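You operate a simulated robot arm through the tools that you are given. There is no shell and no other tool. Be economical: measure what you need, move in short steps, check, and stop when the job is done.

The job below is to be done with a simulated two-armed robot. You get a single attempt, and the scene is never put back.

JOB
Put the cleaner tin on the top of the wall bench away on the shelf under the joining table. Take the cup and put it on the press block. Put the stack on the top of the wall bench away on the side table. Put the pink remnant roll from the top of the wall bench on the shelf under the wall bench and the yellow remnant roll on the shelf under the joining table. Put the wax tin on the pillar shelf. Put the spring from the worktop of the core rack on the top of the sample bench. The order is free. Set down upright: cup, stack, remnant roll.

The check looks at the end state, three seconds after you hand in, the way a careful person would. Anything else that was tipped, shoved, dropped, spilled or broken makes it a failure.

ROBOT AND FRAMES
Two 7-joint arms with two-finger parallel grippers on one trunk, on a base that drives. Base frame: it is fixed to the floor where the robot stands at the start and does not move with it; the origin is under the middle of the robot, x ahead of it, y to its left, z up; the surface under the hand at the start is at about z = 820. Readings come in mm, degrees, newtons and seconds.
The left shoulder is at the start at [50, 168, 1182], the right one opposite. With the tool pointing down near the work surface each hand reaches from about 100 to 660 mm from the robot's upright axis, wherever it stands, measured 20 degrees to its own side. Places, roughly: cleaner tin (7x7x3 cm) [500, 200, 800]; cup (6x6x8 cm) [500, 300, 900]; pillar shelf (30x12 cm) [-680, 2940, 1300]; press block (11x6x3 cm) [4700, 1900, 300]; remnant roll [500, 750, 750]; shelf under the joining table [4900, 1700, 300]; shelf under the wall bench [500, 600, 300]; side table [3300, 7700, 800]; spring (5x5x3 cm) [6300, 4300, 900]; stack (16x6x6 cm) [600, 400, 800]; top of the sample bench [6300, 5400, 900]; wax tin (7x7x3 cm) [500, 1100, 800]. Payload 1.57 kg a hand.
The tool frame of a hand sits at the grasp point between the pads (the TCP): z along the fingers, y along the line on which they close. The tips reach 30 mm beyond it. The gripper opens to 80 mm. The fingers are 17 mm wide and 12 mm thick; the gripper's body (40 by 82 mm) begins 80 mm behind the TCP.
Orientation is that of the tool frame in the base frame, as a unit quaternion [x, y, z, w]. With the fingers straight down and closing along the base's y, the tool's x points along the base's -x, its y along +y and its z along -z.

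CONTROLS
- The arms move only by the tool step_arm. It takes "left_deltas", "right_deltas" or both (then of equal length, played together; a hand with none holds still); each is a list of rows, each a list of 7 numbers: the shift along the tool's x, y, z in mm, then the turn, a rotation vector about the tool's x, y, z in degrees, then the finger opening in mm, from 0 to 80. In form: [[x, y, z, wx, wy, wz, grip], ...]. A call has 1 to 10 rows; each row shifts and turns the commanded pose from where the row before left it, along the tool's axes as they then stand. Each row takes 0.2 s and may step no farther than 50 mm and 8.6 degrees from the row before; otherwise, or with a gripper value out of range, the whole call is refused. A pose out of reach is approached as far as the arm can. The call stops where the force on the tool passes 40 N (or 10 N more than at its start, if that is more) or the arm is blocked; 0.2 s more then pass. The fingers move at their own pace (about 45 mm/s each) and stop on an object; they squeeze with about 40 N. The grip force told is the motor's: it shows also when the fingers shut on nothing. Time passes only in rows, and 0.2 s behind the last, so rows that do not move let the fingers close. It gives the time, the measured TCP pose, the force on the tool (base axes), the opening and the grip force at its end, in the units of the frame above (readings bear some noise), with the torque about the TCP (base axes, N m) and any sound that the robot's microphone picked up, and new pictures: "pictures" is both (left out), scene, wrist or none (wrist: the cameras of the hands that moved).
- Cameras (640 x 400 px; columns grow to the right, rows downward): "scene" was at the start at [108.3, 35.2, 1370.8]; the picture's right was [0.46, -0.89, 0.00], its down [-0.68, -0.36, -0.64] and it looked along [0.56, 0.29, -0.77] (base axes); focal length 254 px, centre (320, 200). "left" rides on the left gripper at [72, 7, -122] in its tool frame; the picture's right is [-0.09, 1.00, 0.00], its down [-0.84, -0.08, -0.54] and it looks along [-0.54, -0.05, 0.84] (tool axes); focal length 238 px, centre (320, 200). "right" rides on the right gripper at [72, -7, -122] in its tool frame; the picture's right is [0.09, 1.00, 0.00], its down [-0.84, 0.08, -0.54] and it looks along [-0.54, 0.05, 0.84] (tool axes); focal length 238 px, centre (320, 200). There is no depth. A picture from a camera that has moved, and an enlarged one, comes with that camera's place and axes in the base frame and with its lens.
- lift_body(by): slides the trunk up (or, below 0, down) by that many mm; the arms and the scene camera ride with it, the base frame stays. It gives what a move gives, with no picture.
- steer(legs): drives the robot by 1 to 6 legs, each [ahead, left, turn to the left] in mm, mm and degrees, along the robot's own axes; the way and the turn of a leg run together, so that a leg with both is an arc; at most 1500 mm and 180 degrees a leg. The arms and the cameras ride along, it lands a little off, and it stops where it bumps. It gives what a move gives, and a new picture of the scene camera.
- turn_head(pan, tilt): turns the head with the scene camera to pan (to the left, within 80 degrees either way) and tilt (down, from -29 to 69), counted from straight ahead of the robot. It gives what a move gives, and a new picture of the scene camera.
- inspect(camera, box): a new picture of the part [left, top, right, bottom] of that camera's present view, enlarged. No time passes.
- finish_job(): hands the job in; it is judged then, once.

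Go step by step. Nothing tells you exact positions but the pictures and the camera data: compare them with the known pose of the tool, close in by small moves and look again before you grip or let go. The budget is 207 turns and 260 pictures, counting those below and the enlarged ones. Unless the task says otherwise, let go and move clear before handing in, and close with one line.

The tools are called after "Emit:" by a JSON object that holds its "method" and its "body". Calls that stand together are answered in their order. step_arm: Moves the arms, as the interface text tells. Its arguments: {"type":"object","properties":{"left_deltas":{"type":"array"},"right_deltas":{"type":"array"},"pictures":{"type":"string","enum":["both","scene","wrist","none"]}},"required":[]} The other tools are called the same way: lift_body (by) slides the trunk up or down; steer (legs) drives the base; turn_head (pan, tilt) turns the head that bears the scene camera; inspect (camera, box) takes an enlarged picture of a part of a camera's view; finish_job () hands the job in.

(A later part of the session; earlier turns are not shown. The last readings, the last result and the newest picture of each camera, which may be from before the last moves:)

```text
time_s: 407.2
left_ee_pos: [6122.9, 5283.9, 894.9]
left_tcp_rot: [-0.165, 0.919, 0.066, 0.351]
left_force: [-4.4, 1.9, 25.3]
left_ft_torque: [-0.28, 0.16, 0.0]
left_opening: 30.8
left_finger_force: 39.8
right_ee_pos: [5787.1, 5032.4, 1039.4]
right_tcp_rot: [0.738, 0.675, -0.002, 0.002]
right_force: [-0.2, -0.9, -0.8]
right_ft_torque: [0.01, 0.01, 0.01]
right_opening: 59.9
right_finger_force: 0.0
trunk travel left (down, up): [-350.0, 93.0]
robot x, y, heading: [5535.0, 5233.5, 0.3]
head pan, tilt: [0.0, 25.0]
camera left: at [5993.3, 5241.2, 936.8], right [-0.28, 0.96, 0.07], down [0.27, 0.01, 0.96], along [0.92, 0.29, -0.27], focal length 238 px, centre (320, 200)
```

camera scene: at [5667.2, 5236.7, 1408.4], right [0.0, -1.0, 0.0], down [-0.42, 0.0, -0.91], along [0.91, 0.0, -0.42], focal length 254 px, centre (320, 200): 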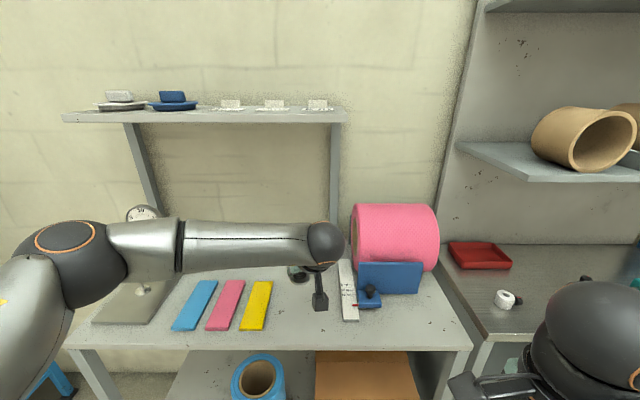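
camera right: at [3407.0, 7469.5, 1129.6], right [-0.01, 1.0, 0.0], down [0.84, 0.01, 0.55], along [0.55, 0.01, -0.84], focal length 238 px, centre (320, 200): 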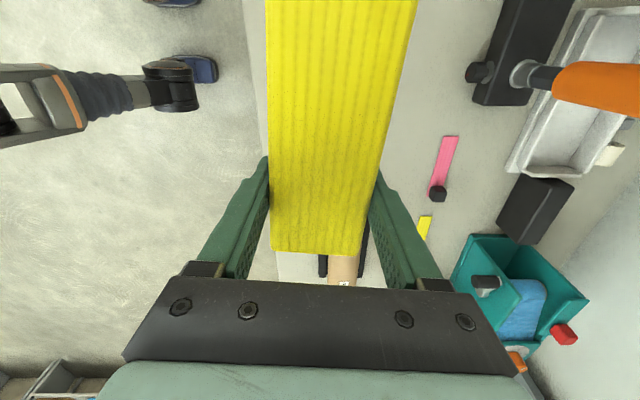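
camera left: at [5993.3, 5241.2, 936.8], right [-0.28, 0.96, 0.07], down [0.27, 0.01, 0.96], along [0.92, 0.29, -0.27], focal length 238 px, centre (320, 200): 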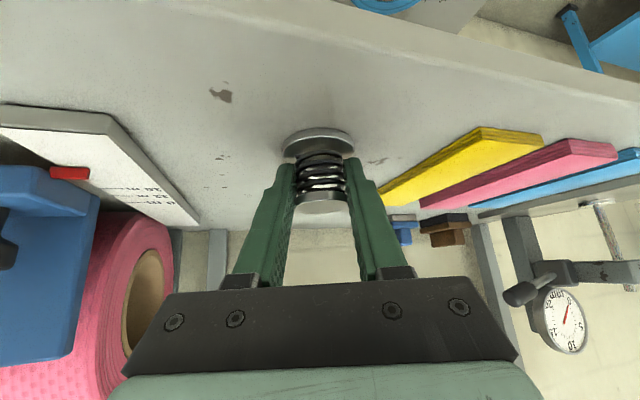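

It touches. I'll ease up a touch, open, and back away along the fingers.

Emit:
{"method": "step_arm", "body": {"left_deltas": [[-1.3, 0, -1.5, 0, 0, 0, 10], [0, 0, 0, 0, 0, 0, 40], [0, 0, 0, 0, 0, 0, 60], [0, 0, 0, 0, 0, 0, 64], [0, 0, -15, 0, 0, 0, 64], [0, 0, -30, 0, 0, 0, 64], [0, 0, -40, 0, 0, 0, 64], [0, 0, -40, 0, 0, 0, 64]], "pictures": "wrist"}}

```text
time_s: 409.0
left_ee_pos: [6042.5, 5254.0, 986.1]
left_tcp_rot: [-0.164, 0.921, 0.068, 0.347]
left_force: [-0.6, 1.0, 0.5]
left_ft_torque: [-0.03, 0.0, -0.02]
left_opening: 63.9
left_finger_force: 0.1
right_ee_pos: [5790.9, 5033.0, 1039.5]
right_tcp_rot: [0.737, 0.676, -0.002, 0.002]
right_force: [-0.8, 0.3, 0.2]
right_ft_torque: [0.0, 0.04, -0.03]
right_opening: 59.8
right_finger_force: 0.1
trunk travel left (down, up): [-350.0, 93.0]
robot x, y, heading: [5533.8, 5235.1, 0.4]
head pan, tilt: [0.0, 25.0]
camera left: at [5914.9, 5212.3, 1030.6], right [-0.28, 0.96, 0.07], down [0.28, 0.01, 0.96], along [0.92, 0.29, -0.27], focal length 238 px, centre (320, 200)
```

left: 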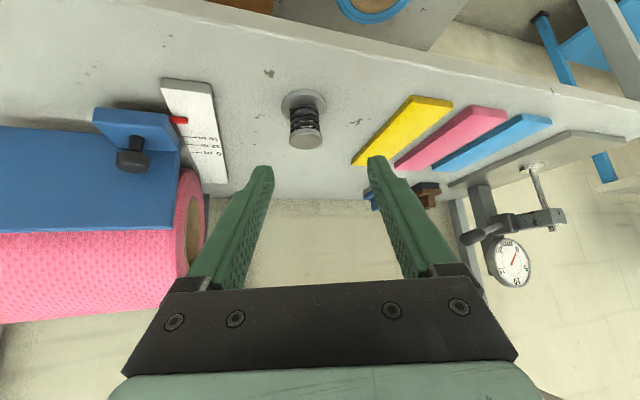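

The spring stands on the sample bench. Next are the cup and the cleaner tin. I'll square up the right hand while driving back to the wall bench.

Emit:
{"method": "step_arm", "body": {"right_deltas": [[0, 0, 0, 0, 0, -8.5, 80], [0, 0, 0, 0, 0, -8.5, 80], [0, 0, 0, 0, 0, -8.5, 80], [0, 0, 0, 0, 0, -8.5, 80], [0, 0, 0, 0, 0, -8.5, 80], [0, 0, 0, 0, 0, -8.5, 80], [0, 0, 0, 0, 0, -8.5, 80], [0, 0, 0, 0, 0, -8.5, 80], [0, 0, 0, 0, 0, -8.5, 80], [0, 0, 0, 0, 0, -8.5, 80]], "left_deltas": [[0, 0, -20, 0, 0, 0, 80], [0, 0, -20, 0, 0, 0, 80], [0, 0, -20, 0, 0, 0, 80], [0, 0, -20, 0, 0, 0, 80], [0, 0, 0, 0, 0, 0, 80], [0, 0, 0, 0, 0, 0, 80], [0, 0, 0, 0, 0, 0, 80], [0, 0, 0, 0, 0, 0, 80], [0, 0, 0, 0, 0, 0, 80], [0, 0, 0, 0, 0, 0, 80]], "pictures": "none"}}

Emit:
{"method": "steer", "body": {"legs": [[-290, 0, 0], [0, 0, -90], [1500, 0, 0], [1100, 0, 0], [0, 0, -90]]}}

```text
time_s: 411.2
left_ee_pos: [5995.4, 5236.0, 1046.4]
left_tcp_rot: [-0.164, 0.921, 0.067, 0.348]
left_force: [-0.4, 0.4, 0.2]
left_ft_torque: [-0.04, 0.02, 0.0]
left_opening: 80.0
left_finger_force: 0.1
right_ee_pos: [5789.7, 5032.4, 1038.8]
right_tcp_rot: [0.084, 0.996, -0.002, -0.001]
right_force: [0.8, -0.4, -0.3]
right_ft_torque: [0.02, 0.02, 0.0]
right_opening: 79.7
right_finger_force: 0.0
trunk travel left (down, up): [-350.0, 93.0]
robot x, y, heading: [5534.0, 5237.4, 0.2]
head pan, tilt: [0.0, 25.0]
```

```text
time_s: 433.0
left_ee_pos: [4799.5, 2632.1, 1047.6]
left_tcp_rot: [0.919, 0.171, -0.347, 0.069]
left_force: [0.1, -0.2, -0.4]
left_ft_torque: [-0.01, -0.02, -0.02]
left_opening: 80.1
left_finger_force: 0.1
right_ee_pos: [5000.3, 2839.0, 1039.7]
right_tcp_rot: [0.997, -0.078, 0.001, -0.002]
right_force: [0.5, -0.2, -0.5]
right_ft_torque: [0.01, -0.02, -0.02]
right_opening: 79.9
right_finger_force: 0.2
trunk travel left (down, up): [-350.0, 93.0]
robot x, y, heading: [5263.3, 2636.7, -178.6]
head pan, tilt: [0.0, 25.0]
camera scene: at [5128.9, 2636.6, 1408.5], right [-0.02, 1.0, 0.0], down [0.42, 0.01, -0.91], along [-0.91, -0.02, -0.42], focal length 254 px, centre (320, 200)
```

scene: 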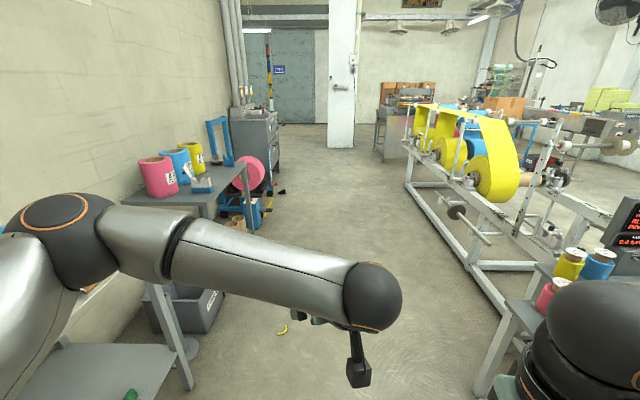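

The aisle is clear ahead. I'll drive back down it, keeping centred.

Emit:
{"method": "steer", "body": {"legs": [[200, 70, -1.4], [1500, 0, 0], [1500, -170, 0], [1400, 0, 0]]}}

```text
refused: leg 3 is longer than a leg can be; nothing moved
```

Emit:
{"method": "steer", "body": {"legs": [[200, 70, -1.4], [1500, 0, 0], [1480, -170, 0], [1420, 0, 0]]}}

```text
time_s: 455.5
left_ee_pos: [180.7, 2823.7, 1046.2]
left_tcp_rot: [0.923, 0.152, -0.349, 0.063]
left_force: [0.3, 0.2, 0.2]
left_ft_torque: [-0.02, -0.02, -0.01]
left_opening: 80.0
left_finger_force: 0.0
right_ee_pos: [392.1, 3024.0, 1038.8]
right_tcp_rot: [0.995, -0.1, 0.001, -0.003]
right_force: [-1.5, -0.2, 0.2]
right_ft_torque: [-0.01, -0.01, 0.02]
right_opening: 79.9
right_finger_force: 0.1
trunk travel left (down, up): [-350.0, 93.0]
robot x, y, heading: [640.1, 2811.9, 178.8]
head pan, tilt: [0.0, 25.0]
camera scene: at [510.3, 2815.0, 1408.5], right [0.02, 1.0, 0.0], down [0.42, -0.01, -0.91], along [-0.91, 0.02, -0.42], focal length 254 px, centre (320, 200)
```

scene: 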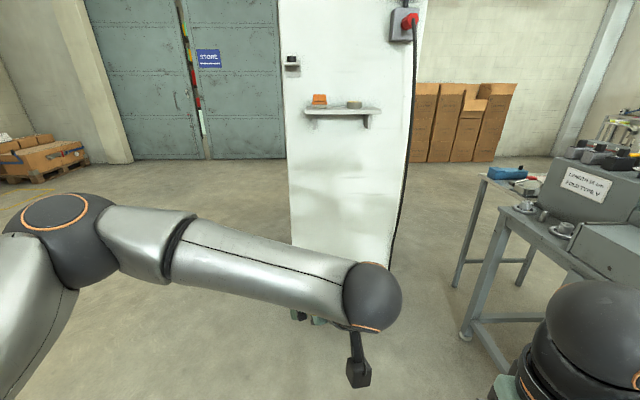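

I'll go round to the wall bench: left, ahead, turn about, and strafe along to y ≈ 270.

Emit:
{"method": "steer", "body": {"legs": [[0, 480, 0], [930, 0, 0], [0, 0, 181], [0, -1500, 0], [0, -540, 0]]}}

```text
refused: 181 is not a number from -180 to 180
```

Emit:
{"method": "steer", "body": {"legs": [[0, 480, 0], [930, 0, 1], [0, 0, 180], [0, -1500, 0], [0, -540, 0]]}}

Emit:
{"method": "turn_head", "body": {"pan": 0, "tilt": 48}}

```text
time_s: 489.9
left_ee_pos: [127.7, 274.6, 1047.1]
left_tcp_rot: [-0.157, 0.922, 0.064, 0.348]
left_force: [-0.2, 1.0, -1.2]
left_ft_torque: [0.02, 0.01, 0.02]
left_opening: 80.1
left_finger_force: 0.1
right_ee_pos: [-79.3, 72.7, 1039.0]
right_tcp_rot: [0.095, 0.995, -0.002, 0.0]
right_force: [0.6, 0.8, -0.1]
right_ft_torque: [0.0, -0.01, -0.02]
right_opening: 80.2
right_finger_force: 0.0
trunk travel left (down, up): [-350.0, 93.0]
robot x, y, heading: [-328.3, 281.8, -0.7]
head pan, tilt: [0.0, 25.0]
camera scene: at [-199.6, 280.0, 1408.5], right [-0.01, -1.0, 0.0], down [-0.42, 0.0, -0.91], along [0.91, -0.01, -0.42], focal length 254 px, centre (320, 200)
```

scene: 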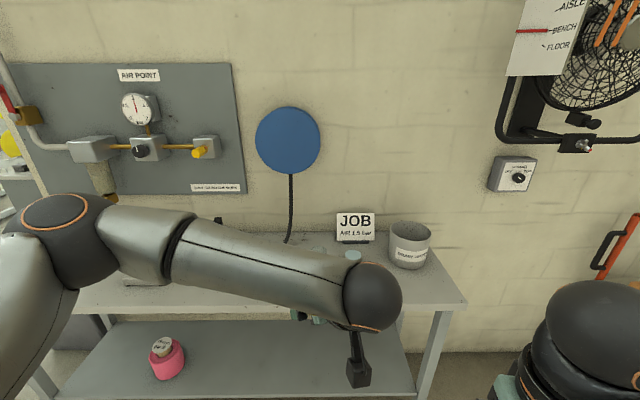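

```text
time_s: 490.7
left_ee_pos: [129.5, 275.7, 1045.6]
left_tcp_rot: [-0.157, 0.923, 0.064, 0.346]
left_force: [-0.1, -0.3, 0.6]
left_ft_torque: [-0.04, 0.03, 0.0]
left_opening: 80.2
left_finger_force: 0.0
right_ee_pos: [-79.2, 73.9, 1038.7]
right_tcp_rot: [0.095, 0.995, -0.003, 0.0]
right_force: [-1.0, 0.1, 0.1]
right_ft_torque: [-0.01, 0.01, 0.02]
right_opening: 80.0
right_finger_force: 0.2
trunk travel left (down, up): [-350.0, 93.0]
robot x, y, heading: [-330.3, 283.6, -0.9]
head pan, tilt: [0.0, 48.0]
camera scene: at [-212.9, 280.3, 1373.8], right [-0.01, -1.0, 0.0], down [-0.74, 0.01, -0.67], along [0.67, -0.01, -0.74], focal length 254 px, centre (320, 200)
```

scene: 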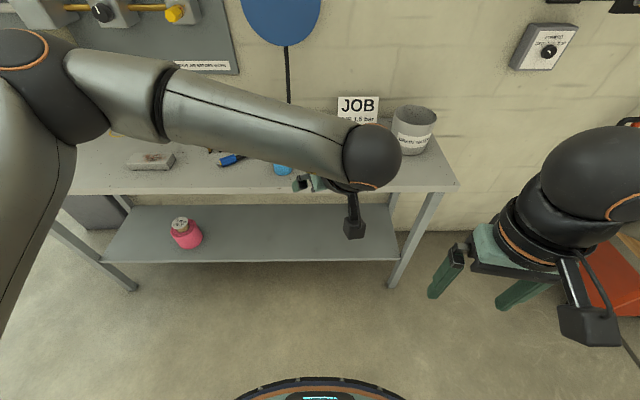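

The bench is as I left it. I'll drive up 240 mm and view the cup with the left wrist camera.

Emit:
{"method": "steer", "body": {"legs": [[240, 0, 0.9]]}}

Emit:
{"method": "step_arm", "body": {"left_deltas": [[0, -15, -15, 0, 0, 0, 80], [0, -15, -15, 0, 0, 0, 80], [0, 0, 0, 0, 0, 0, 80]], "pictures": "wrist"}}

```text
time_s: 492.5
left_ee_pos: [371.6, 281.4, 1046.6]
left_tcp_rot: [-0.162, 0.922, 0.065, 0.347]
left_force: [1.0, -0.1, -0.4]
left_ft_torque: [0.01, -0.02, 0.0]
left_opening: 80.0
left_finger_force: 0.0
right_ee_pos: [166.5, 77.2, 1039.2]
right_tcp_rot: [0.087, 0.996, -0.002, -0.002]
right_force: [-0.6, 0.6, 0.2]
right_ft_torque: [0.02, 0.0, 0.0]
right_opening: 80.1
right_finger_force: 0.1
trunk travel left (down, up): [-350.0, 93.0]
robot x, y, heading: [-91.3, 283.3, 0.3]
head pan, tilt: [0.0, 48.0]
camera scene: at [29.4, 281.4, 1373.7], right [0.0, -1.0, 0.0], down [-0.74, 0.0, -0.67], along [0.67, 0.0, -0.74], focal length 254 px, centre (320, 200)
```

scene: 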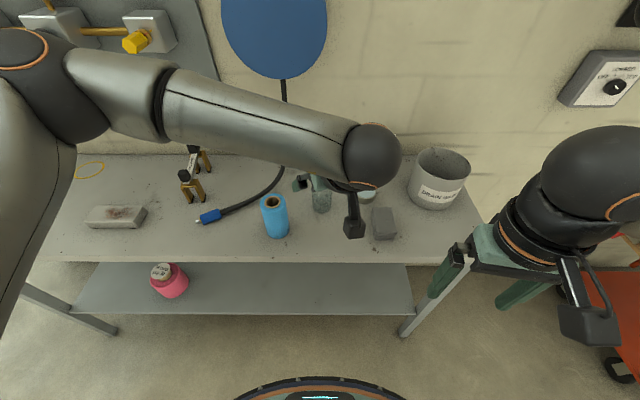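

```text
time_s: 493.3
left_ee_pos: [360.8, 246.1, 1069.5]
left_tcp_rot: [-0.163, 0.921, 0.067, 0.347]
left_force: [-0.9, 0.2, 0.0]
left_ft_torque: [0.0, 0.01, 0.01]
left_opening: 80.0
left_finger_force: 0.0
right_ee_pos: [165.1, 78.3, 1039.6]
right_tcp_rot: [0.087, 0.996, -0.003, 0.0]
right_force: [0.7, 0.3, 0.4]
right_ft_torque: [-0.02, 0.01, 0.01]
right_opening: 80.1
right_finger_force: 0.1
trunk travel left (down, up): [-350.0, 93.0]
robot x, y, heading: [-90.0, 281.5, 0.6]
head pan, tilt: [0.0, 48.0]
camera left: at [233.2, 202.3, 1112.9], right [-0.28, 0.96, 0.07], down [0.28, 0.01, 0.96], along [0.92, 0.29, -0.27], focal length 238 px, centre (320, 200)
```

left: 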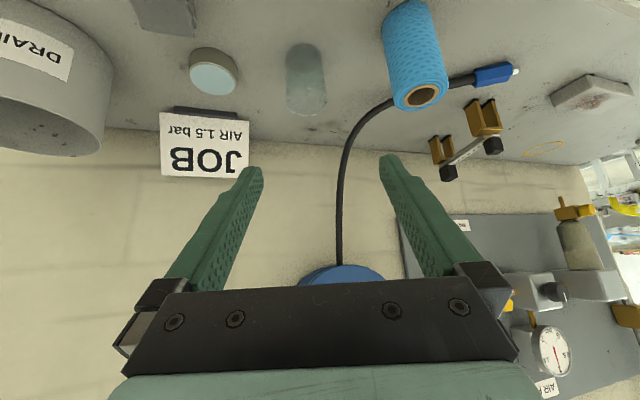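

The cup is at [494, 276]. I'll go to the pre-grasp spot along the hand's axis.

Emit:
{"method": "step_arm", "body": {"left_deltas": [[12, -7, 40, 0, 0, 0, 80], [12, -7, 40, 0, 0, 0, 80], [11, -6, 39, 0, 0, 0, 80], [0, 0, 0, 0, 0, 0, 80]], "pictures": "wrist"}}

```text
time_s: 494.3
left_ee_pos: [419.1, 244.1, 954.3]
left_tcp_rot: [-0.163, 0.921, 0.066, 0.347]
left_force: [-0.2, -1.2, -1.3]
left_ft_torque: [0.01, -0.02, 0.01]
left_opening: 80.0
left_finger_force: 0.0
right_ee_pos: [165.5, 76.8, 1040.1]
right_tcp_rot: [0.087, 0.996, -0.003, -0.001]
right_force: [0.0, -0.5, 0.5]
right_ft_torque: [0.01, 0.0, 0.02]
right_opening: 80.2
right_finger_force: 0.0
trunk travel left (down, up): [-350.0, 93.0]
robot x, y, heading: [-90.1, 279.7, 0.4]
head pan, tilt: [0.0, 48.0]
camera left: at [289.4, 201.7, 998.4], right [-0.28, 0.96, 0.07], down [0.28, 0.01, 0.96], along [0.92, 0.29, -0.27], focal length 238 px, centre (320, 200)
```

left: 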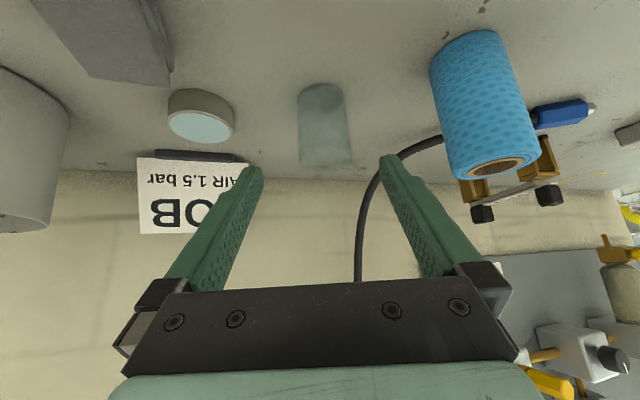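

The cup is centred, at [489, 274]. I'll slide on and close.

Emit:
{"method": "step_arm", "body": {"left_deltas": [[0, 3, 30, 0, 0, 0, 80], [0, 0, 30, 0, 0, 0, 80], [0, 0, 30, 0, 0, 0, 80], [0, 0, 24, 0, 0, 0, 80], [0, 0, 0, 0, 0, 0, 30], [0, 0, 0, 0, 0, 0, 30], [0, 0, 0, 0, 0, 0, 30], [0, 0, 0, 0, 0, 0, 30]], "pictures": "wrist"}}

```text
time_s: 496.1
left_ee_pos: [486.8, 275.3, 871.0]
left_tcp_rot: [-0.164, 0.921, 0.067, 0.348]
left_force: [-0.1, 0.7, 0.9]
left_ft_torque: [-0.01, -0.04, 0.01]
left_opening: 53.3
left_finger_force: 35.1
right_ee_pos: [166.5, 76.8, 1039.0]
right_tcp_rot: [0.087, 0.996, -0.001, 0.0]
right_force: [-0.2, -0.3, -0.1]
right_ft_torque: [0.0, 0.0, -0.02]
right_opening: 80.0
right_finger_force: 0.0
trunk travel left (down, up): [-350.0, 93.0]
robot x, y, heading: [-88.7, 278.5, 0.3]
head pan, tilt: [0.0, 48.0]
camera left: at [359.0, 232.7, 914.8], right [-0.28, 0.96, 0.07], down [0.28, 0.01, 0.96], along [0.92, 0.29, -0.27], focal length 238 px, centre (320, 200)
```

left: 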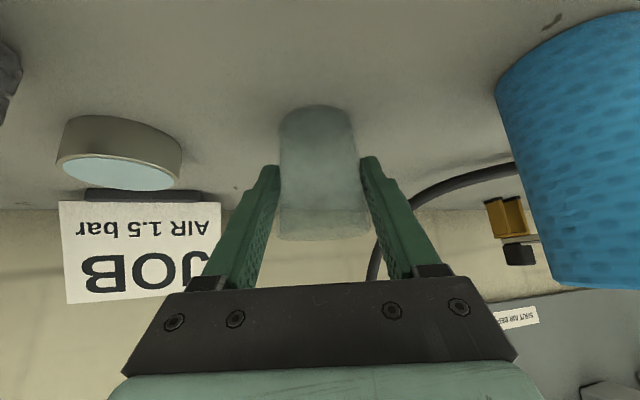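

The cup is gripped at 53 mm. I'll lift it slowly.

Emit:
{"method": "step_arm", "body": {"left_deltas": [[-3, 0, -3, 0, 0, 0, 30], [-5, 0, -6, 0, 0, 0, 30], [-8, 0, -9, 0, 0, 0, 30], [-10, 0, -11, 0, 0, 0, 30], [-10, 0, -11, 0, 0, 0, 30], [-10, 0, -11, 0, 0, 0, 30], [-10, 0, -11, 0, 0, 0, 30], [-10, 0, -11, 0, 0, 0, 30], [-10, 0, -12, 0, 0, 0, 30]], "pictures": "wrist"}}

```text
time_s: 498.1
left_ee_pos: [489.2, 275.2, 985.1]
left_tcp_rot: [-0.163, 0.921, 0.067, 0.346]
left_force: [0.3, 0.2, -1.1]
left_ft_torque: [-0.03, 0.01, 0.04]
left_opening: 53.1
left_finger_force: 40.2
right_ee_pos: [165.6, 77.3, 1039.4]
right_tcp_rot: [0.088, 0.996, -0.002, 0.0]
right_force: [0.1, -0.4, 0.7]
right_ft_torque: [-0.03, -0.04, -0.01]
right_opening: 79.9
right_finger_force: 0.1
trunk travel left (down, up): [-350.0, 93.0]
robot x, y, heading: [-90.7, 277.5, 0.1]
head pan, tilt: [0.0, 48.0]
camera left: at [360.1, 232.1, 1030.3], right [-0.28, 0.96, 0.07], down [0.28, 0.01, 0.96], along [0.92, 0.29, -0.27], focal length 238 px, centre (320, 200)
```

left: 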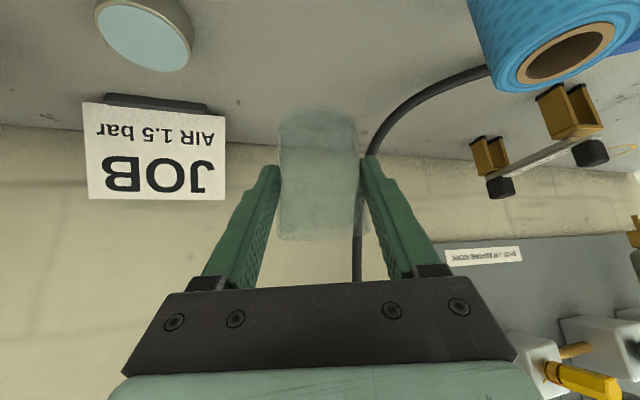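

The cup is held. I'll move it aside to the left and up, and bring the right hand over the bench, yawed and pitched, for the cleaner tin.

Emit:
{"method": "step_arm", "body": {"left_deltas": [[-10, 40, -5, 0, 0, 0, 30], [-10, 40, -5, 0, 0, 0, 30], [-10, 40, -5, 0, 0, 0, 30], [-10, 40, -5, 0, 0, 0, 30], [-10, 40, -5, 0, 0, 0, 30], [0, 0, 0, 0, 0, 0, 30], [0, 0, 0, 0, 0, 0, 30], [0, 0, 0, 0, 0, 0, 30], [0, 0, 0, 0, 0, 0, 30]], "right_deltas": [[0, 0, 0, 0, 0, 5, 80], [0, 0, 0, 0, 0, 5, 80], [-35, 20, 5, 0, 0, 0, 80], [-35, 20, 5, 0, 0, 0, 80], [-35, 20, 5, 0, -8, 0, 80], [-35, 20, 5, 0, -8, 0, 80], [0, 0, 0, 0, -8, 0, 80], [0, 0, 0, 0, -8, 0, 80], [0, 0, 0, 0, -8, 0, 80]], "pictures": "both"}}

```text
time_s: 500.1
left_ee_pos: [439.2, 470.7, 1038.5]
left_tcp_rot: [-0.164, 0.921, 0.066, 0.347]
left_force: [0.1, -0.2, -0.8]
left_ft_torque: [0.02, 0.01, -0.03]
left_opening: 52.9
left_finger_force: 40.3
right_ee_pos: [324.8, 103.7, 1024.5]
right_tcp_rot: [0.163, 0.925, -0.063, 0.338]
right_force: [0.0, 0.0, 1.4]
right_ft_torque: [0.02, 0.0, 0.02]
right_opening: 80.1
right_finger_force: 0.0
trunk travel left (down, up): [-350.0, 93.0]
robot x, y, heading: [-86.6, 280.9, 0.3]
head pan, tilt: [0.0, 48.0]
camera scene: at [28.7, 281.5, 1373.8], right [0.0, -1.0, 0.0], down [-0.74, 0.0, -0.67], along [0.67, 0.0, -0.74], focal length 254 px, centre (320, 200)
camera right: at [197.2, 144.6, 1070.6], right [0.28, 0.96, -0.06], down [0.3, -0.02, 0.95], along [0.91, -0.28, -0.29], focal length 238 px, centre (320, 200)
camera left: at [310.7, 427.1, 1081.6], right [-0.28, 0.96, 0.07], down [0.28, 0.01, 0.96], along [0.92, 0.29, -0.27], focal length 238 px, centre (320, 200)
```

scene: 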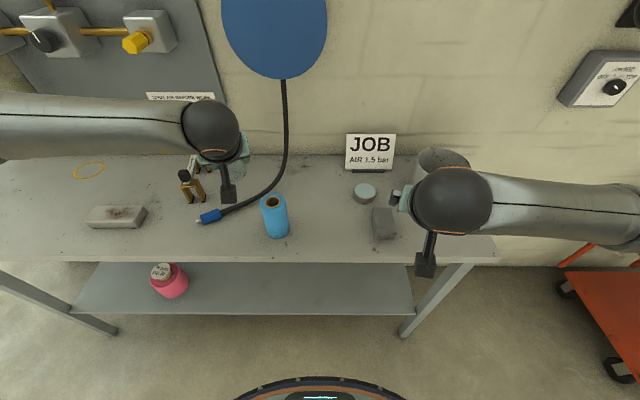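
right: 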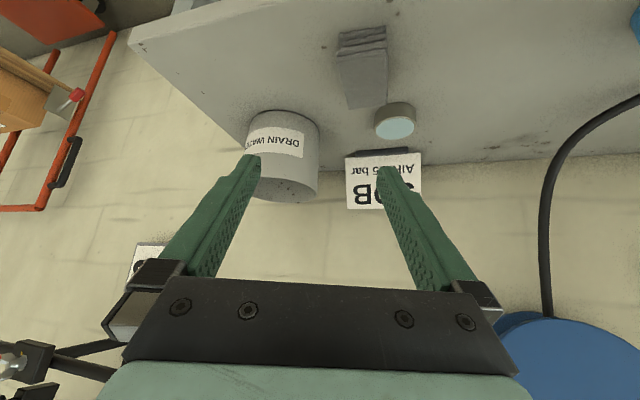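
left: 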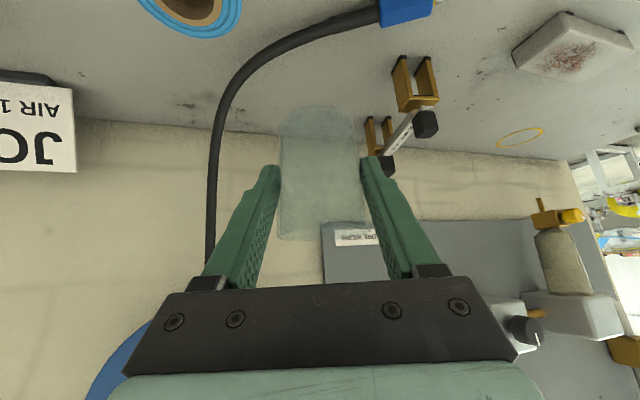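

The cleaner tin is at [536, 157]. I'll move the right hand to the pre-grasp spot.

Emit:
{"method": "step_arm", "body": {"right_deltas": [[-4, 31, 20, 0, 0, 0, 80], [-4, 31, 30, 0, 0, 0, 80], [-5, 31, 34, 0, 0, 0, 80], [-5, 31, 34, 0, 0, 0, 80], [0, 0, 0, 0, 0, 0, 80]], "pictures": "wrist"}}

```text
time_s: 501.3
left_ee_pos: [438.8, 469.4, 1037.6]
left_tcp_rot: [-0.163, 0.921, 0.066, 0.347]
left_force: [0.1, 0.0, -0.1]
left_ft_torque: [0.02, -0.02, 0.01]
left_opening: 53.1
left_finger_force: 40.2
right_ee_pos: [453.3, 188.7, 945.7]
right_tcp_rot: [0.162, 0.925, -0.062, 0.337]
right_force: [0.0, 0.3, 0.0]
right_ft_torque: [0.01, 0.01, -0.01]
right_opening: 80.2
right_finger_force: 0.1
trunk travel left (down, up): [-350.0, 93.0]
robot x, y, heading: [-91.0, 282.9, 0.4]
head pan, tilt: [0.0, 48.0]
camera right: at [325.0, 229.0, 992.0], right [0.27, 0.96, -0.06], down [0.3, -0.02, 0.95], along [0.91, -0.28, -0.3], focal length 238 px, centre (320, 200)
```

right: 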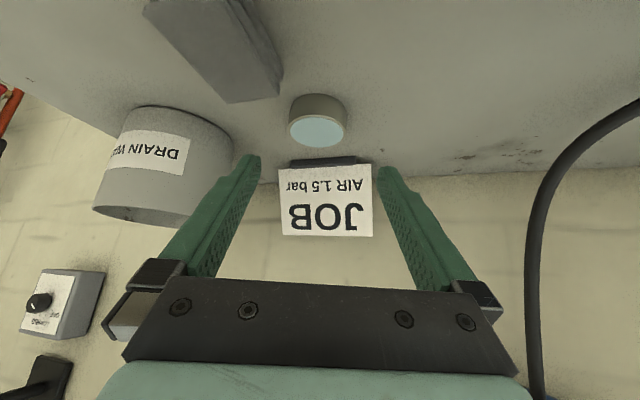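

Lined up within a few mm. I'll slide in and close on the tin.

Emit:
{"method": "step_arm", "body": {"right_deltas": [[3, -1, 30, 0, 0, 0, 80], [3, -1, 30, 0, 0, 0, 80], [0, 0, 30, 0, 0, 0, 80], [0, 0, 20, 0, 0, 0, 80], [0, 0, 5, 0, 0, 0, 80], [0, 0, 0, 0, 0, 0, 80]], "pictures": "wrist"}}

```text
time_s: 502.7
left_ee_pos: [439.4, 469.1, 1036.9]
left_tcp_rot: [-0.164, 0.921, 0.067, 0.347]
left_force: [0.2, 0.3, -0.6]
left_ft_torque: [0.02, -0.01, -0.02]
left_opening: 53.1
left_finger_force: 40.0
right_ee_pos: [516.0, 163.7, 851.7]
right_tcp_rot: [0.162, 0.926, -0.062, 0.336]
right_force: [0.6, 0.4, -0.8]
right_ft_torque: [-0.03, 0.01, 0.0]
right_opening: 80.1
right_finger_force: 0.1
trunk travel left (down, up): [-350.0, 93.0]
robot x, y, heading: [-91.6, 281.1, 0.3]
head pan, tilt: [0.0, 48.0]
camera right: at [387.5, 203.9, 898.1], right [0.27, 0.96, -0.07], down [0.3, -0.02, 0.95], along [0.91, -0.28, -0.3], focal length 238 px, centre (320, 200)
```

right: 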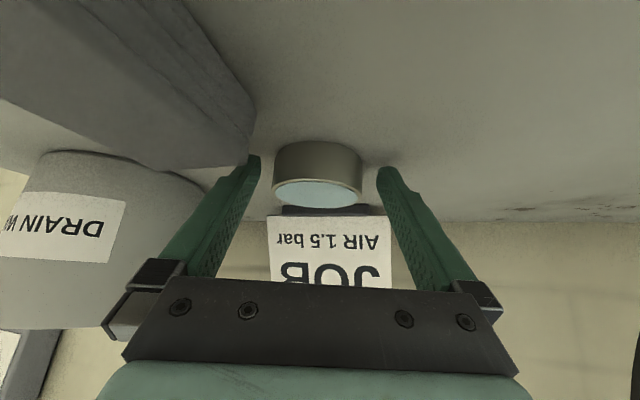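

The tin's middle is just at the tips, and the grey block is close to the right finger. I'll narrow to 70 mm, advance 12 mm and close.

Emit:
{"method": "step_arm", "body": {"right_deltas": [[0, 0, 0, 0, 0, 0, 71], [-4.5, 0, 3.8, 0, 0, 0, 71], [-4.5, 0, 3.8, 0, 0, 0, 71], [0, 0, 0, 0, 0, 0, 30], [0, 0, 0, 0, 0, 0, 30], [0, 0, 0, 0, 0, 0, 30], [0, 0, 0, 0, 0, 0, 30]], "pictures": "wrist"}}

```text
time_s: 504.3
left_ee_pos: [439.8, 470.3, 1037.4]
left_tcp_rot: [-0.164, 0.921, 0.067, 0.348]
left_force: [-0.1, 0.0, 0.1]
left_ft_torque: [-0.01, -0.03, 0.0]
left_opening: 53.0
left_finger_force: 39.6
right_ee_pos: [526.2, 158.6, 852.4]
right_tcp_rot: [0.162, 0.926, -0.061, 0.337]
right_force: [1.2, -0.5, 0.7]
right_ft_torque: [-0.04, 0.01, -0.02]
right_opening: 61.4
right_finger_force: 39.7
trunk travel left (down, up): [-350.0, 93.0]
robot x, y, heading: [-90.4, 274.2, 0.2]
head pan, tilt: [0.0, 48.0]
camera right: at [399.4, 199.2, 898.9], right [0.27, 0.96, -0.06], down [0.3, -0.02, 0.95], along [0.91, -0.28, -0.3], focal length 238 px, centre (320, 200)
```

right: 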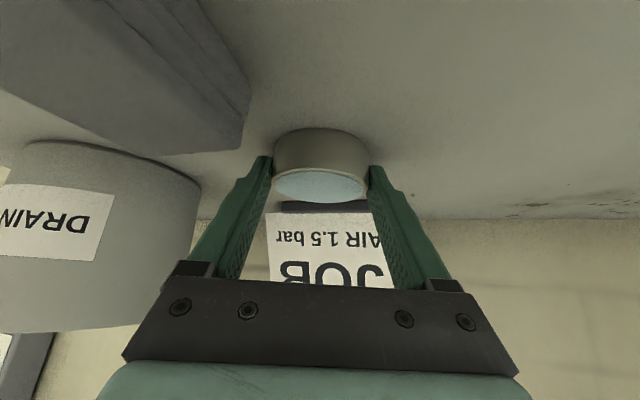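

Gripped at 61 mm. I'll lift it straight up.

Emit:
{"method": "step_arm", "body": {"right_deltas": [[-2, 0, -2.4, 0, 0, 0, 30], [-4, 0, -4.7, 0, 0, 0, 30], [-7, 0, -8, 0, 0, 0, 30], [-10, 0, -12, 0, 0, 0, 30], [-13, 0, -15, 0, 0, 0, 30], [-13, 0, -15, 0, 0, 0, 30], [-13, 0, -15, 0, 0, 0, 30], [-13, 0, -15, 0, 0, 0, 30], [-13, 0, -15, 0, 0, 0, 30]], "pictures": "wrist"}}

```text
time_s: 506.3
left_ee_pos: [438.5, 469.4, 1037.0]
left_tcp_rot: [-0.163, 0.921, 0.066, 0.348]
left_force: [1.0, -0.9, -0.9]
left_ft_torque: [-0.01, 0.0, 0.02]
left_opening: 53.1
left_finger_force: 39.1
right_ee_pos: [530.3, 160.5, 986.2]
right_tcp_rot: [0.161, 0.926, -0.061, 0.337]
right_force: [-0.5, 0.1, -2.1]
right_ft_torque: [0.06, 0.03, 0.03]
right_opening: 61.1
right_finger_force: 40.1
trunk travel left (down, up): [-350.0, 93.0]
robot x, y, heading: [-88.7, 276.7, 0.2]
head pan, tilt: [0.0, 48.0]
camera right: at [402.2, 200.2, 1033.9], right [0.27, 0.96, -0.06], down [0.3, -0.02, 0.95], along [0.91, -0.28, -0.3], focal length 238 px, centre (320, 200)
```

right: 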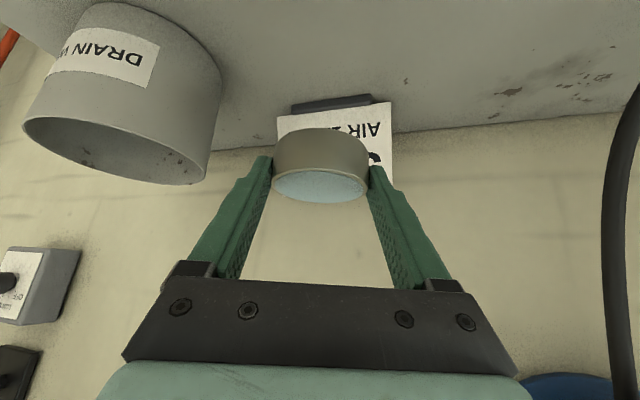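

Both things are held. I'll draw the right hand in, reverse, and drive round into the aisle.

Emit:
{"method": "step_arm", "body": {"right_deltas": [[28, -14, -24, 0, 0, 0, 30], [28, -14, -24, 0, 0, 0, 30], [28, -14, -24, 0, 0, 0, 30]], "pictures": "none"}}

Emit:
{"method": "steer", "body": {"legs": [[-250, 0, 0], [0, 1500, 0], [450, 480, 0], [0, 520, 0], [1500, 0, 0], [900, 0, 0]]}}

```text
time_s: 507.1
left_ee_pos: [438.2, 469.3, 1037.2]
left_tcp_rot: [-0.164, 0.921, 0.067, 0.347]
left_force: [0.0, -0.3, -0.4]
left_ft_torque: [-0.03, -0.02, -0.01]
left_opening: 53.0
left_finger_force: 39.9
right_ee_pos: [411.1, 158.4, 989.8]
right_tcp_rot: [0.163, 0.925, -0.063, 0.338]
right_force: [0.0, 0.0, -1.0]
right_ft_torque: [0.01, 0.05, 0.01]
right_opening: 61.0
right_finger_force: 40.0
trunk travel left (down, up): [-350.0, 93.0]
robot x, y, heading: [-86.5, 282.7, 0.2]
head pan, tilt: [0.0, 48.0]
```

```text
time_s: 542.3
left_ee_pos: [2996.5, 3037.0, 1037.8]
left_tcp_rot: [-0.17, 0.92, 0.068, 0.347]
left_force: [1.2, -0.4, -0.6]
left_ft_torque: [-0.02, 0.01, -0.02]
left_opening: 52.6
left_finger_force: 40.0
right_ee_pos: [2973.2, 2726.2, 988.7]
right_tcp_rot: [0.156, 0.927, -0.059, 0.336]
right_force: [0.3, -0.4, -2.4]
right_ft_torque: [0.04, 0.02, 0.02]
right_opening: 61.1
right_finger_force: 39.9
trunk travel left (down, up): [-350.0, 93.0]
robot x, y, heading: [2468.7, 2843.6, 1.1]
head pan, tilt: [0.0, 48.0]
camera scene: at [2588.4, 2842.4, 1373.7], right [0.02, -1.0, 0.0], down [-0.74, -0.01, -0.67], along [0.67, 0.01, -0.74], focal length 254 px, centre (320, 200)
```

scene: 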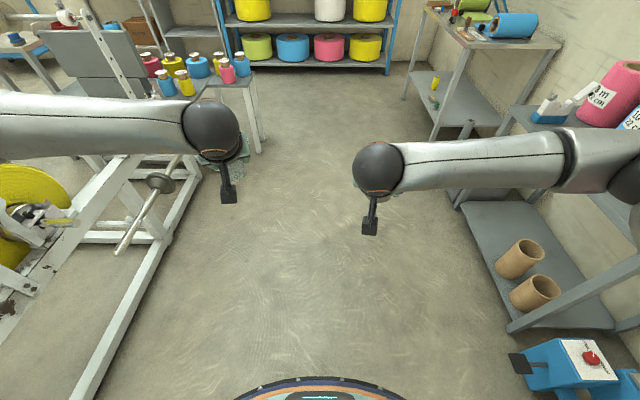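

I'm a bit near the roll stand on the left. I'll shift right, drive on to the joining table and turn to face it.

Emit:
{"method": "steer", "body": {"legs": [[0, -230, -1.1], [1500, 0, 0], [740, 180, 0], [0, 0, -90]]}}

Emit:
{"method": "turn_head", "body": {"pan": 0, "tilt": 40}}

```text
time_s: 559.4
left_ee_pos: [4887.3, 2258.0, 1037.5]
left_tcp_rot: [0.535, 0.767, -0.198, 0.293]
left_force: [0.1, -0.1, -0.6]
left_ft_torque: [-0.02, 0.02, 0.01]
left_opening: 52.6
left_finger_force: 39.4
right_ee_pos: [4576.2, 2284.9, 989.3]
right_tcp_rot: [0.768, 0.542, -0.281, 0.194]
right_force: [0.2, 0.1, -3.2]
right_ft_torque: [0.03, -0.05, -0.01]
right_opening: 61.1
right_finger_force: 40.0
trunk travel left (down, up): [-350.0, 93.0]
robot x, y, heading: [4696.7, 2789.3, -89.4]
head pan, tilt: [0.0, 48.0]
camera scene: at [4698.9, 2668.4, 1373.7], right [-1.0, -0.01, 0.0], down [-0.01, 0.74, -0.67], along [0.01, -0.67, -0.74], focal length 254 px, centre (320, 200)
```

scene: 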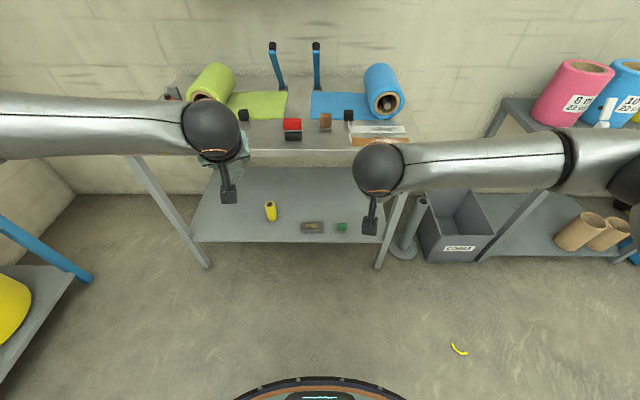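

```text
time_s: 560.1
left_ee_pos: [4887.7, 2258.5, 1038.6]
left_tcp_rot: [0.534, 0.768, -0.197, 0.293]
left_force: [-0.3, -0.1, -0.3]
left_ft_torque: [0.02, -0.01, -0.01]
left_opening: 52.6
left_finger_force: 40.4
right_ee_pos: [4577.8, 2285.8, 989.6]
right_tcp_rot: [0.769, 0.54, -0.281, 0.194]
right_force: [0.4, 0.3, -3.1]
right_ft_torque: [0.03, 0.02, 0.0]
right_opening: 61.3
right_finger_force: 39.9
trunk travel left (down, up): [-350.0, 93.0]
robot x, y, heading: [4696.7, 2787.8, -89.4]
head pan, tilt: [0.0, 40.0]
camera scene: at [4699.0, 2662.2, 1385.1], right [-1.0, -0.01, 0.0], down [-0.01, 0.64, -0.77], along [0.01, -0.77, -0.64], focal length 254 px, centre (320, 200)
```

scene: 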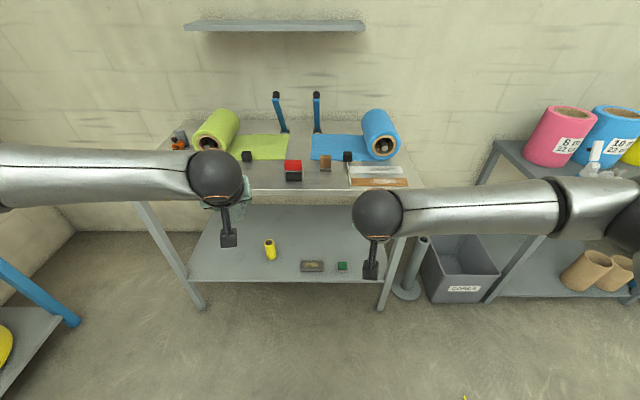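

I'll spread the right hand outward, bring the left inward, lower the trunk, then reach the left hand down.

Emit:
{"method": "step_arm", "body": {"right_deltas": [[-10, -35, 8.5, 0, 0, 0, 30], [-10, -35, 8.5, 0, 0, 0, 30], [-10, -35, 8.5, 0, 0, 0, 30], [-10, -35, 8.5, 0, 0, 0, 30]], "left_deltas": [[7, -26, -6.5, 0, 0, 0, 30], [7, -26, -6.5, 0, 0, 0, 30], [7, -26, -6.5, 0, 0, 0, 30], [7, -26, -6.5, 0, 0, 0, 30]], "pictures": "none"}}

Emit:
{"method": "lift_body", "body": {"by": -345}}

Emit:
{"method": "step_arm", "body": {"left_deltas": [[16.6, 0, 18.8, 0, 0, 0, 30], [16.6, 0, 18.8, 0, 0, 0, 30], [16.6, 0, 18.8, 0, 0, 0, 30], [16.6, 0, 18.8, 0, 0, 0, 30], [16.6, 0, 18.8, 0, 0, 0, 30], [16.6, 0, 18.8, 0, 0, 0, 30], [16.6, 0, 18.8, 0, 0, 0, 30], [16.6, 0, 18.8, 0, 0, 0, 30], [16.6, 0, 18.8, 0, 0, 0, 30]], "pictures": "both"}}

```text
time_s: 561.1
left_ee_pos: [4775.2, 2255.6, 1039.5]
left_tcp_rot: [0.535, 0.768, -0.197, 0.293]
left_force: [-0.3, 0.1, 0.3]
left_ft_torque: [0.03, -0.02, 0.0]
left_opening: 52.6
left_finger_force: 40.0
right_ee_pos: [4426.4, 2284.3, 990.3]
right_tcp_rot: [0.768, 0.541, -0.282, 0.195]
right_force: [-0.1, 0.1, -1.9]
right_ft_torque: [0.03, 0.0, 0.0]
right_opening: 61.1
right_finger_force: 40.5
trunk travel left (down, up): [-350.0, 93.0]
robot x, y, heading: [4695.9, 2788.1, -89.5]
head pan, tilt: [0.0, 40.0]
```

```text
time_s: 564.5
left_ee_pos: [4775.9, 2256.6, 694.4]
left_tcp_rot: [0.535, 0.768, -0.198, 0.292]
left_force: [-0.1, 0.0, 0.3]
left_ft_torque: [0.01, 0.01, -0.01]
left_opening: 52.7
left_finger_force: 40.1
right_ee_pos: [4426.7, 2283.2, 644.6]
right_tcp_rot: [0.768, 0.541, -0.281, 0.195]
right_force: [-0.2, 0.5, -1.5]
right_ft_torque: [0.03, -0.01, -0.02]
right_opening: 61.1
right_finger_force: 40.1
trunk travel left (down, up): [-5.0, 438.0]
robot x, y, heading: [4698.9, 2789.3, -89.5]
head pan, tilt: [0.0, 40.0]
```

```text
time_s: 566.5
left_ee_pos: [4779.0, 2258.9, 468.2]
left_tcp_rot: [0.535, 0.768, -0.198, 0.293]
left_force: [-0.7, 0.0, -1.0]
left_ft_torque: [-0.01, -0.01, 0.0]
left_opening: 52.6
left_finger_force: 39.7
right_ee_pos: [4427.3, 2283.7, 644.3]
right_tcp_rot: [0.768, 0.542, -0.281, 0.195]
right_force: [0.0, -0.2, -2.1]
right_ft_torque: [0.02, 0.01, -0.03]
right_opening: 61.4
right_finger_force: 40.0
trunk travel left (down, up): [-5.0, 438.0]
robot x, y, heading: [4696.9, 2787.8, -89.5]
head pan, tilt: [0.0, 40.0]
camera scene: at [4699.0, 2662.3, 1040.2], right [-1.0, -0.01, 0.0], down [-0.01, 0.64, -0.77], along [0.01, -0.77, -0.64], focal length 254 px, centre (320, 200)
camera left: at [4736.7, 2385.2, 511.6], right [0.96, 0.28, 0.07], down [0.01, -0.28, 0.96], along [0.29, -0.92, -0.27], focal length 238 px, centre (320, 200)
```

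scene: 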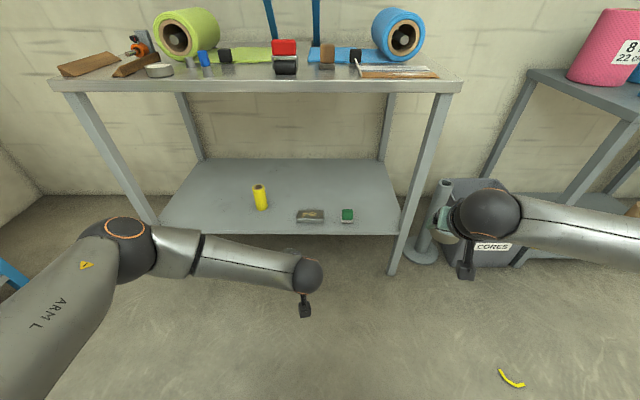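
left: 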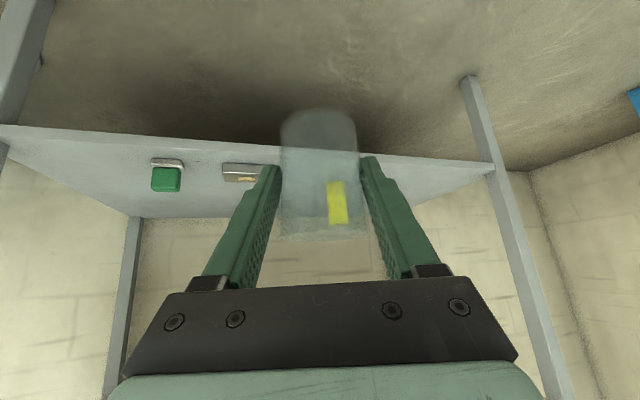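

The block is at about [4746, 1908]. Before driving in I'll draw the right hand back so it stays clear of the table leg.

Emit:
{"method": "step_arm", "body": {"right_deltas": [[34, -16, -29, 0, 0, 0, 30], [34, -16, -29, 0, 0, 0, 30], [34, -16, -29, 0, 0, 0, 30], [34, -16, -29, 0, 0, 0, 30], [34, -16, -29, 0, 0, 0, 30]], "pictures": "none"}}

Emit:
{"method": "steer", "body": {"legs": [[250, -36, 0]]}}

Emit:
{"method": "inspect", "body": {"camera": "left", "box": [0, 0, 640, 400]}}

```text
time_s: 567.7
left_ee_pos: [4778.2, 2258.7, 467.7]
left_tcp_rot: [0.533, 0.769, -0.197, 0.293]
left_force: [-0.1, -0.2, -0.1]
left_ft_torque: [-0.02, -0.03, 0.02]
left_opening: 52.6
left_finger_force: 39.9
right_ee_pos: [4435.4, 2396.4, 629.5]
right_tcp_rot: [0.768, 0.541, -0.281, 0.195]
right_force: [0.2, -0.6, -2.4]
right_ft_torque: [0.02, -0.01, 0.0]
right_opening: 61.1
right_finger_force: 39.6
right hand out of reach, approached as far as the arm can: row 3, 4, 5
trunk travel left (down, up): [-5.0, 438.0]
robot x, y, heading: [4699.4, 2789.0, -89.4]
head pan, tilt: [0.0, 40.0]
```

```text
time_s: 569.5
left_ee_pos: [4744.2, 2007.8, 468.6]
left_tcp_rot: [0.535, 0.767, -0.198, 0.292]
left_force: [-0.4, 0.4, 0.2]
left_ft_torque: [0.0, -0.02, -0.02]
left_opening: 52.6
left_finger_force: 39.2
right_ee_pos: [4401.3, 2145.9, 629.8]
right_tcp_rot: [0.769, 0.54, -0.282, 0.194]
right_force: [-0.1, 0.7, -2.9]
right_ft_torque: [0.02, 0.01, -0.03]
right_opening: 61.1
right_finger_force: 40.3
trunk travel left (down, up): [-5.0, 438.0]
robot x, y, heading: [4665.5, 2539.8, -89.5]
head pan, tilt: [0.0, 40.0]
camera scene: at [4664.8, 2411.8, 1040.2], right [-1.0, -0.01, 0.0], down [0.0, 0.64, -0.77], along [0.01, -0.77, -0.64], focal length 254 px, centre (320, 200)
```

scene: 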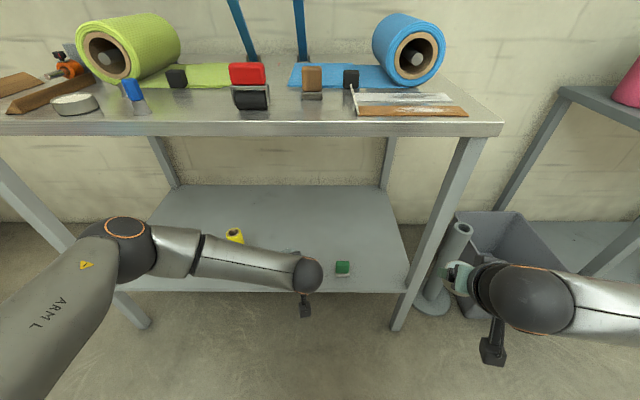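

```text
1.00 times, centred on (320, 200) of left (not enlarged: the box is as wide or as high as the picture)
camera zoom: at [4702.2, 2134.6, 512.0], right [0.96, 0.28, 0.07], down [0.01, -0.28, 0.96], along [0.29, -0.92, -0.27], focal length 238 px, centre (320, 200)
```

zoom: 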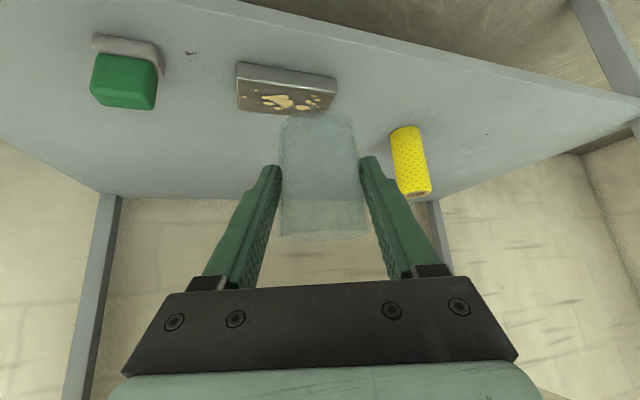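

The block's top centre is at [4743, 1913]. I'll extend the left hand over it and lower part-way.

Emit:
{"method": "step_arm", "body": {"left_deltas": [[-22, -11, 19.6, 0, 0, 0, 30], [-22, -11, 19.6, 0, 0, 0, 30], [-22, -11, 19.6, 0, 0, 0, 30], [14, 0, 16, 0, 0, 0, 30], [14, 0, 16, 0, 0, 0, 30], [12, 0, 13, 0, 0, 0, 30], [0, 0, 0, 0, 0, 0, 30]], "pictures": "wrist"}}

Emit:
{"method": "inspect", "body": {"camera": "scene", "box": [200, 220, 380, 330]}}

```text
time_s: 571.1
left_ee_pos: [4743.6, 1913.3, 407.7]
left_tcp_rot: [0.535, 0.768, -0.198, 0.293]
left_force: [-1.0, 0.0, -0.8]
left_ft_torque: [-0.02, -0.05, 0.0]
left_opening: 52.5
left_finger_force: 40.0
right_ee_pos: [4401.7, 2145.6, 629.4]
right_tcp_rot: [0.768, 0.541, -0.281, 0.195]
right_force: [1.2, -0.2, -1.6]
right_ft_torque: [0.03, -0.01, -0.02]
right_opening: 61.2
right_finger_force: 40.0
trunk travel left (down, up): [-5.0, 438.0]
robot x, y, heading: [4664.6, 2537.3, -89.7]
head pan, tilt: [0.0, 40.0]
camera left: at [4701.9, 2040.2, 452.0], right [0.96, 0.28, 0.07], down [0.01, -0.28, 0.96], along [0.29, -0.92, -0.27], focal length 238 px, centre (320, 200)
```

left: 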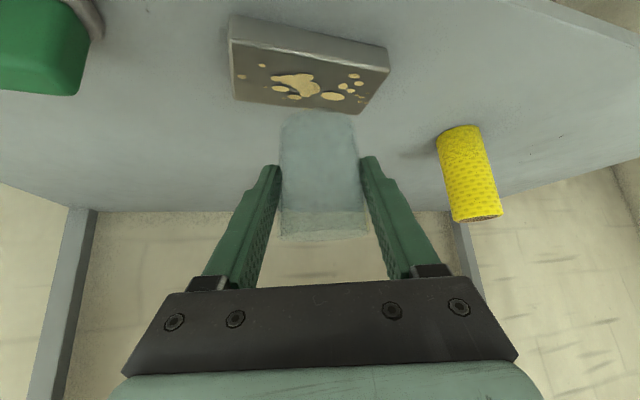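

```text
3.56 times, centred on (290, 275) of scene
camera zoom: at [4664.8, 2411.7, 1040.2], right [-1.0, -0.01, 0.0], down [0.0, 0.64, -0.77], along [0.01, -0.77, -0.64], focal length 905 px, centre (427, -67)
```

zoom: 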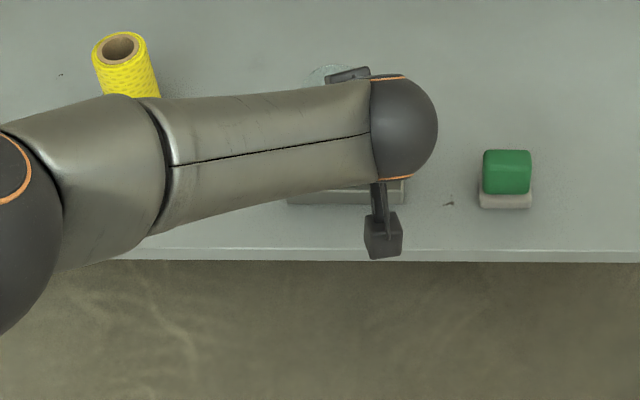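

The block is centred near [4741, 1904]. I'll shift 9 mm, lower 18 mm and look.

Emit:
{"method": "step_arm", "body": {"left_deltas": [[-6, -6, 5, 0, 0, 0, 30], [4, 0, 4.5, 0, 0, 0, 30], [4, 0, 4.5, 0, 0, 0, 30], [4, 0, 4.5, 0, 0, 0, 30], [0, 0, 0, 0, 0, 0, 30]], "pictures": "wrist"}}

```text
time_s: 572.4
left_ee_pos: [4741.1, 1905.0, 389.1]
left_tcp_rot: [0.535, 0.767, -0.199, 0.293]
left_force: [0.2, 0.2, 0.0]
left_ft_torque: [0.0, -0.01, 0.0]
left_opening: 52.7
left_finger_force: 40.5
right_ee_pos: [4402.2, 2145.7, 629.6]
right_tcp_rot: [0.769, 0.54, -0.281, 0.195]
right_force: [0.6, -1.2, -1.4]
right_ft_torque: [0.07, 0.04, 0.01]
right_opening: 61.3
right_finger_force: 39.6
trunk travel left (down, up): [-5.0, 438.0]
robot x, y, heading: [4664.9, 2537.9, -89.3]
head pan, tilt: [0.0, 40.0]
camera left: at [4699.5, 2031.2, 433.2], right [0.96, 0.28, 0.07], down [0.01, -0.28, 0.96], along [0.29, -0.92, -0.27], focal length 238 px, centre (320, 200)
```

left: 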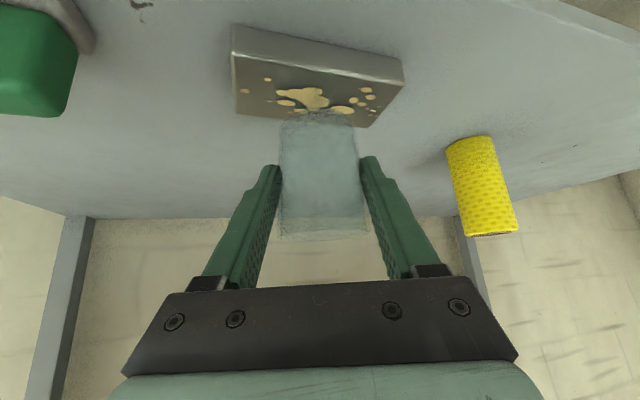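

The cup's base will land on the block's middle. I'll lower in small steps until contact.

Emit:
{"method": "step_arm", "body": {"left_deltas": [[2, 0, 2.3, 0, 0, 0, 30], [1.4, 0, 1.5, 0, 0, 0, 30], [1.4, 0, 1.5, 0, 0, 0, 30], [0, 0, 0, 0, 0, 0, 30]], "pictures": "none"}}

Emit:
{"method": "step_arm", "body": {"left_deltas": [[1.4, 0, 1.5, 0, 0, 0, 30], [1.4, 0, 1.5, 0, 0, 0, 30], [0, 0, 0, 0, 0, 0, 30]], "pictures": "none"}}

```text
time_s: 573.4
left_ee_pos: [4741.6, 1903.6, 381.8]
left_tcp_rot: [0.535, 0.768, -0.198, 0.292]
left_force: [-0.2, 0.0, -0.3]
left_ft_torque: [0.04, -0.05, 0.03]
left_opening: 52.5
left_finger_force: 40.3
right_ee_pos: [4401.6, 2146.3, 630.1]
right_tcp_rot: [0.768, 0.541, -0.281, 0.195]
right_force: [0.1, -0.7, -2.0]
right_ft_torque: [0.01, -0.03, -0.01]
right_opening: 61.2
right_finger_force: 39.9
trunk travel left (down, up): [-5.0, 438.0]
robot x, y, heading: [4661.3, 2535.1, -89.7]
head pan, tilt: [0.0, 40.0]
```

```text
time_s: 574.1
left_ee_pos: [4742.6, 1907.4, 376.9]
left_tcp_rot: [0.534, 0.768, -0.197, 0.293]
left_force: [0.3, -0.8, -0.5]
left_ft_torque: [0.03, -0.01, 0.0]
left_opening: 52.7
left_finger_force: 40.2
right_ee_pos: [4401.9, 2146.5, 629.5]
right_tcp_rot: [0.768, 0.542, -0.281, 0.195]
right_force: [-0.2, 0.0, -2.1]
right_ft_torque: [0.03, 0.02, -0.02]
right_opening: 61.1
right_finger_force: 39.3
trunk travel left (down, up): [-5.0, 438.0]
robot x, y, heading: [4662.2, 2538.6, -89.6]
head pan, tilt: [0.0, 40.0]
```

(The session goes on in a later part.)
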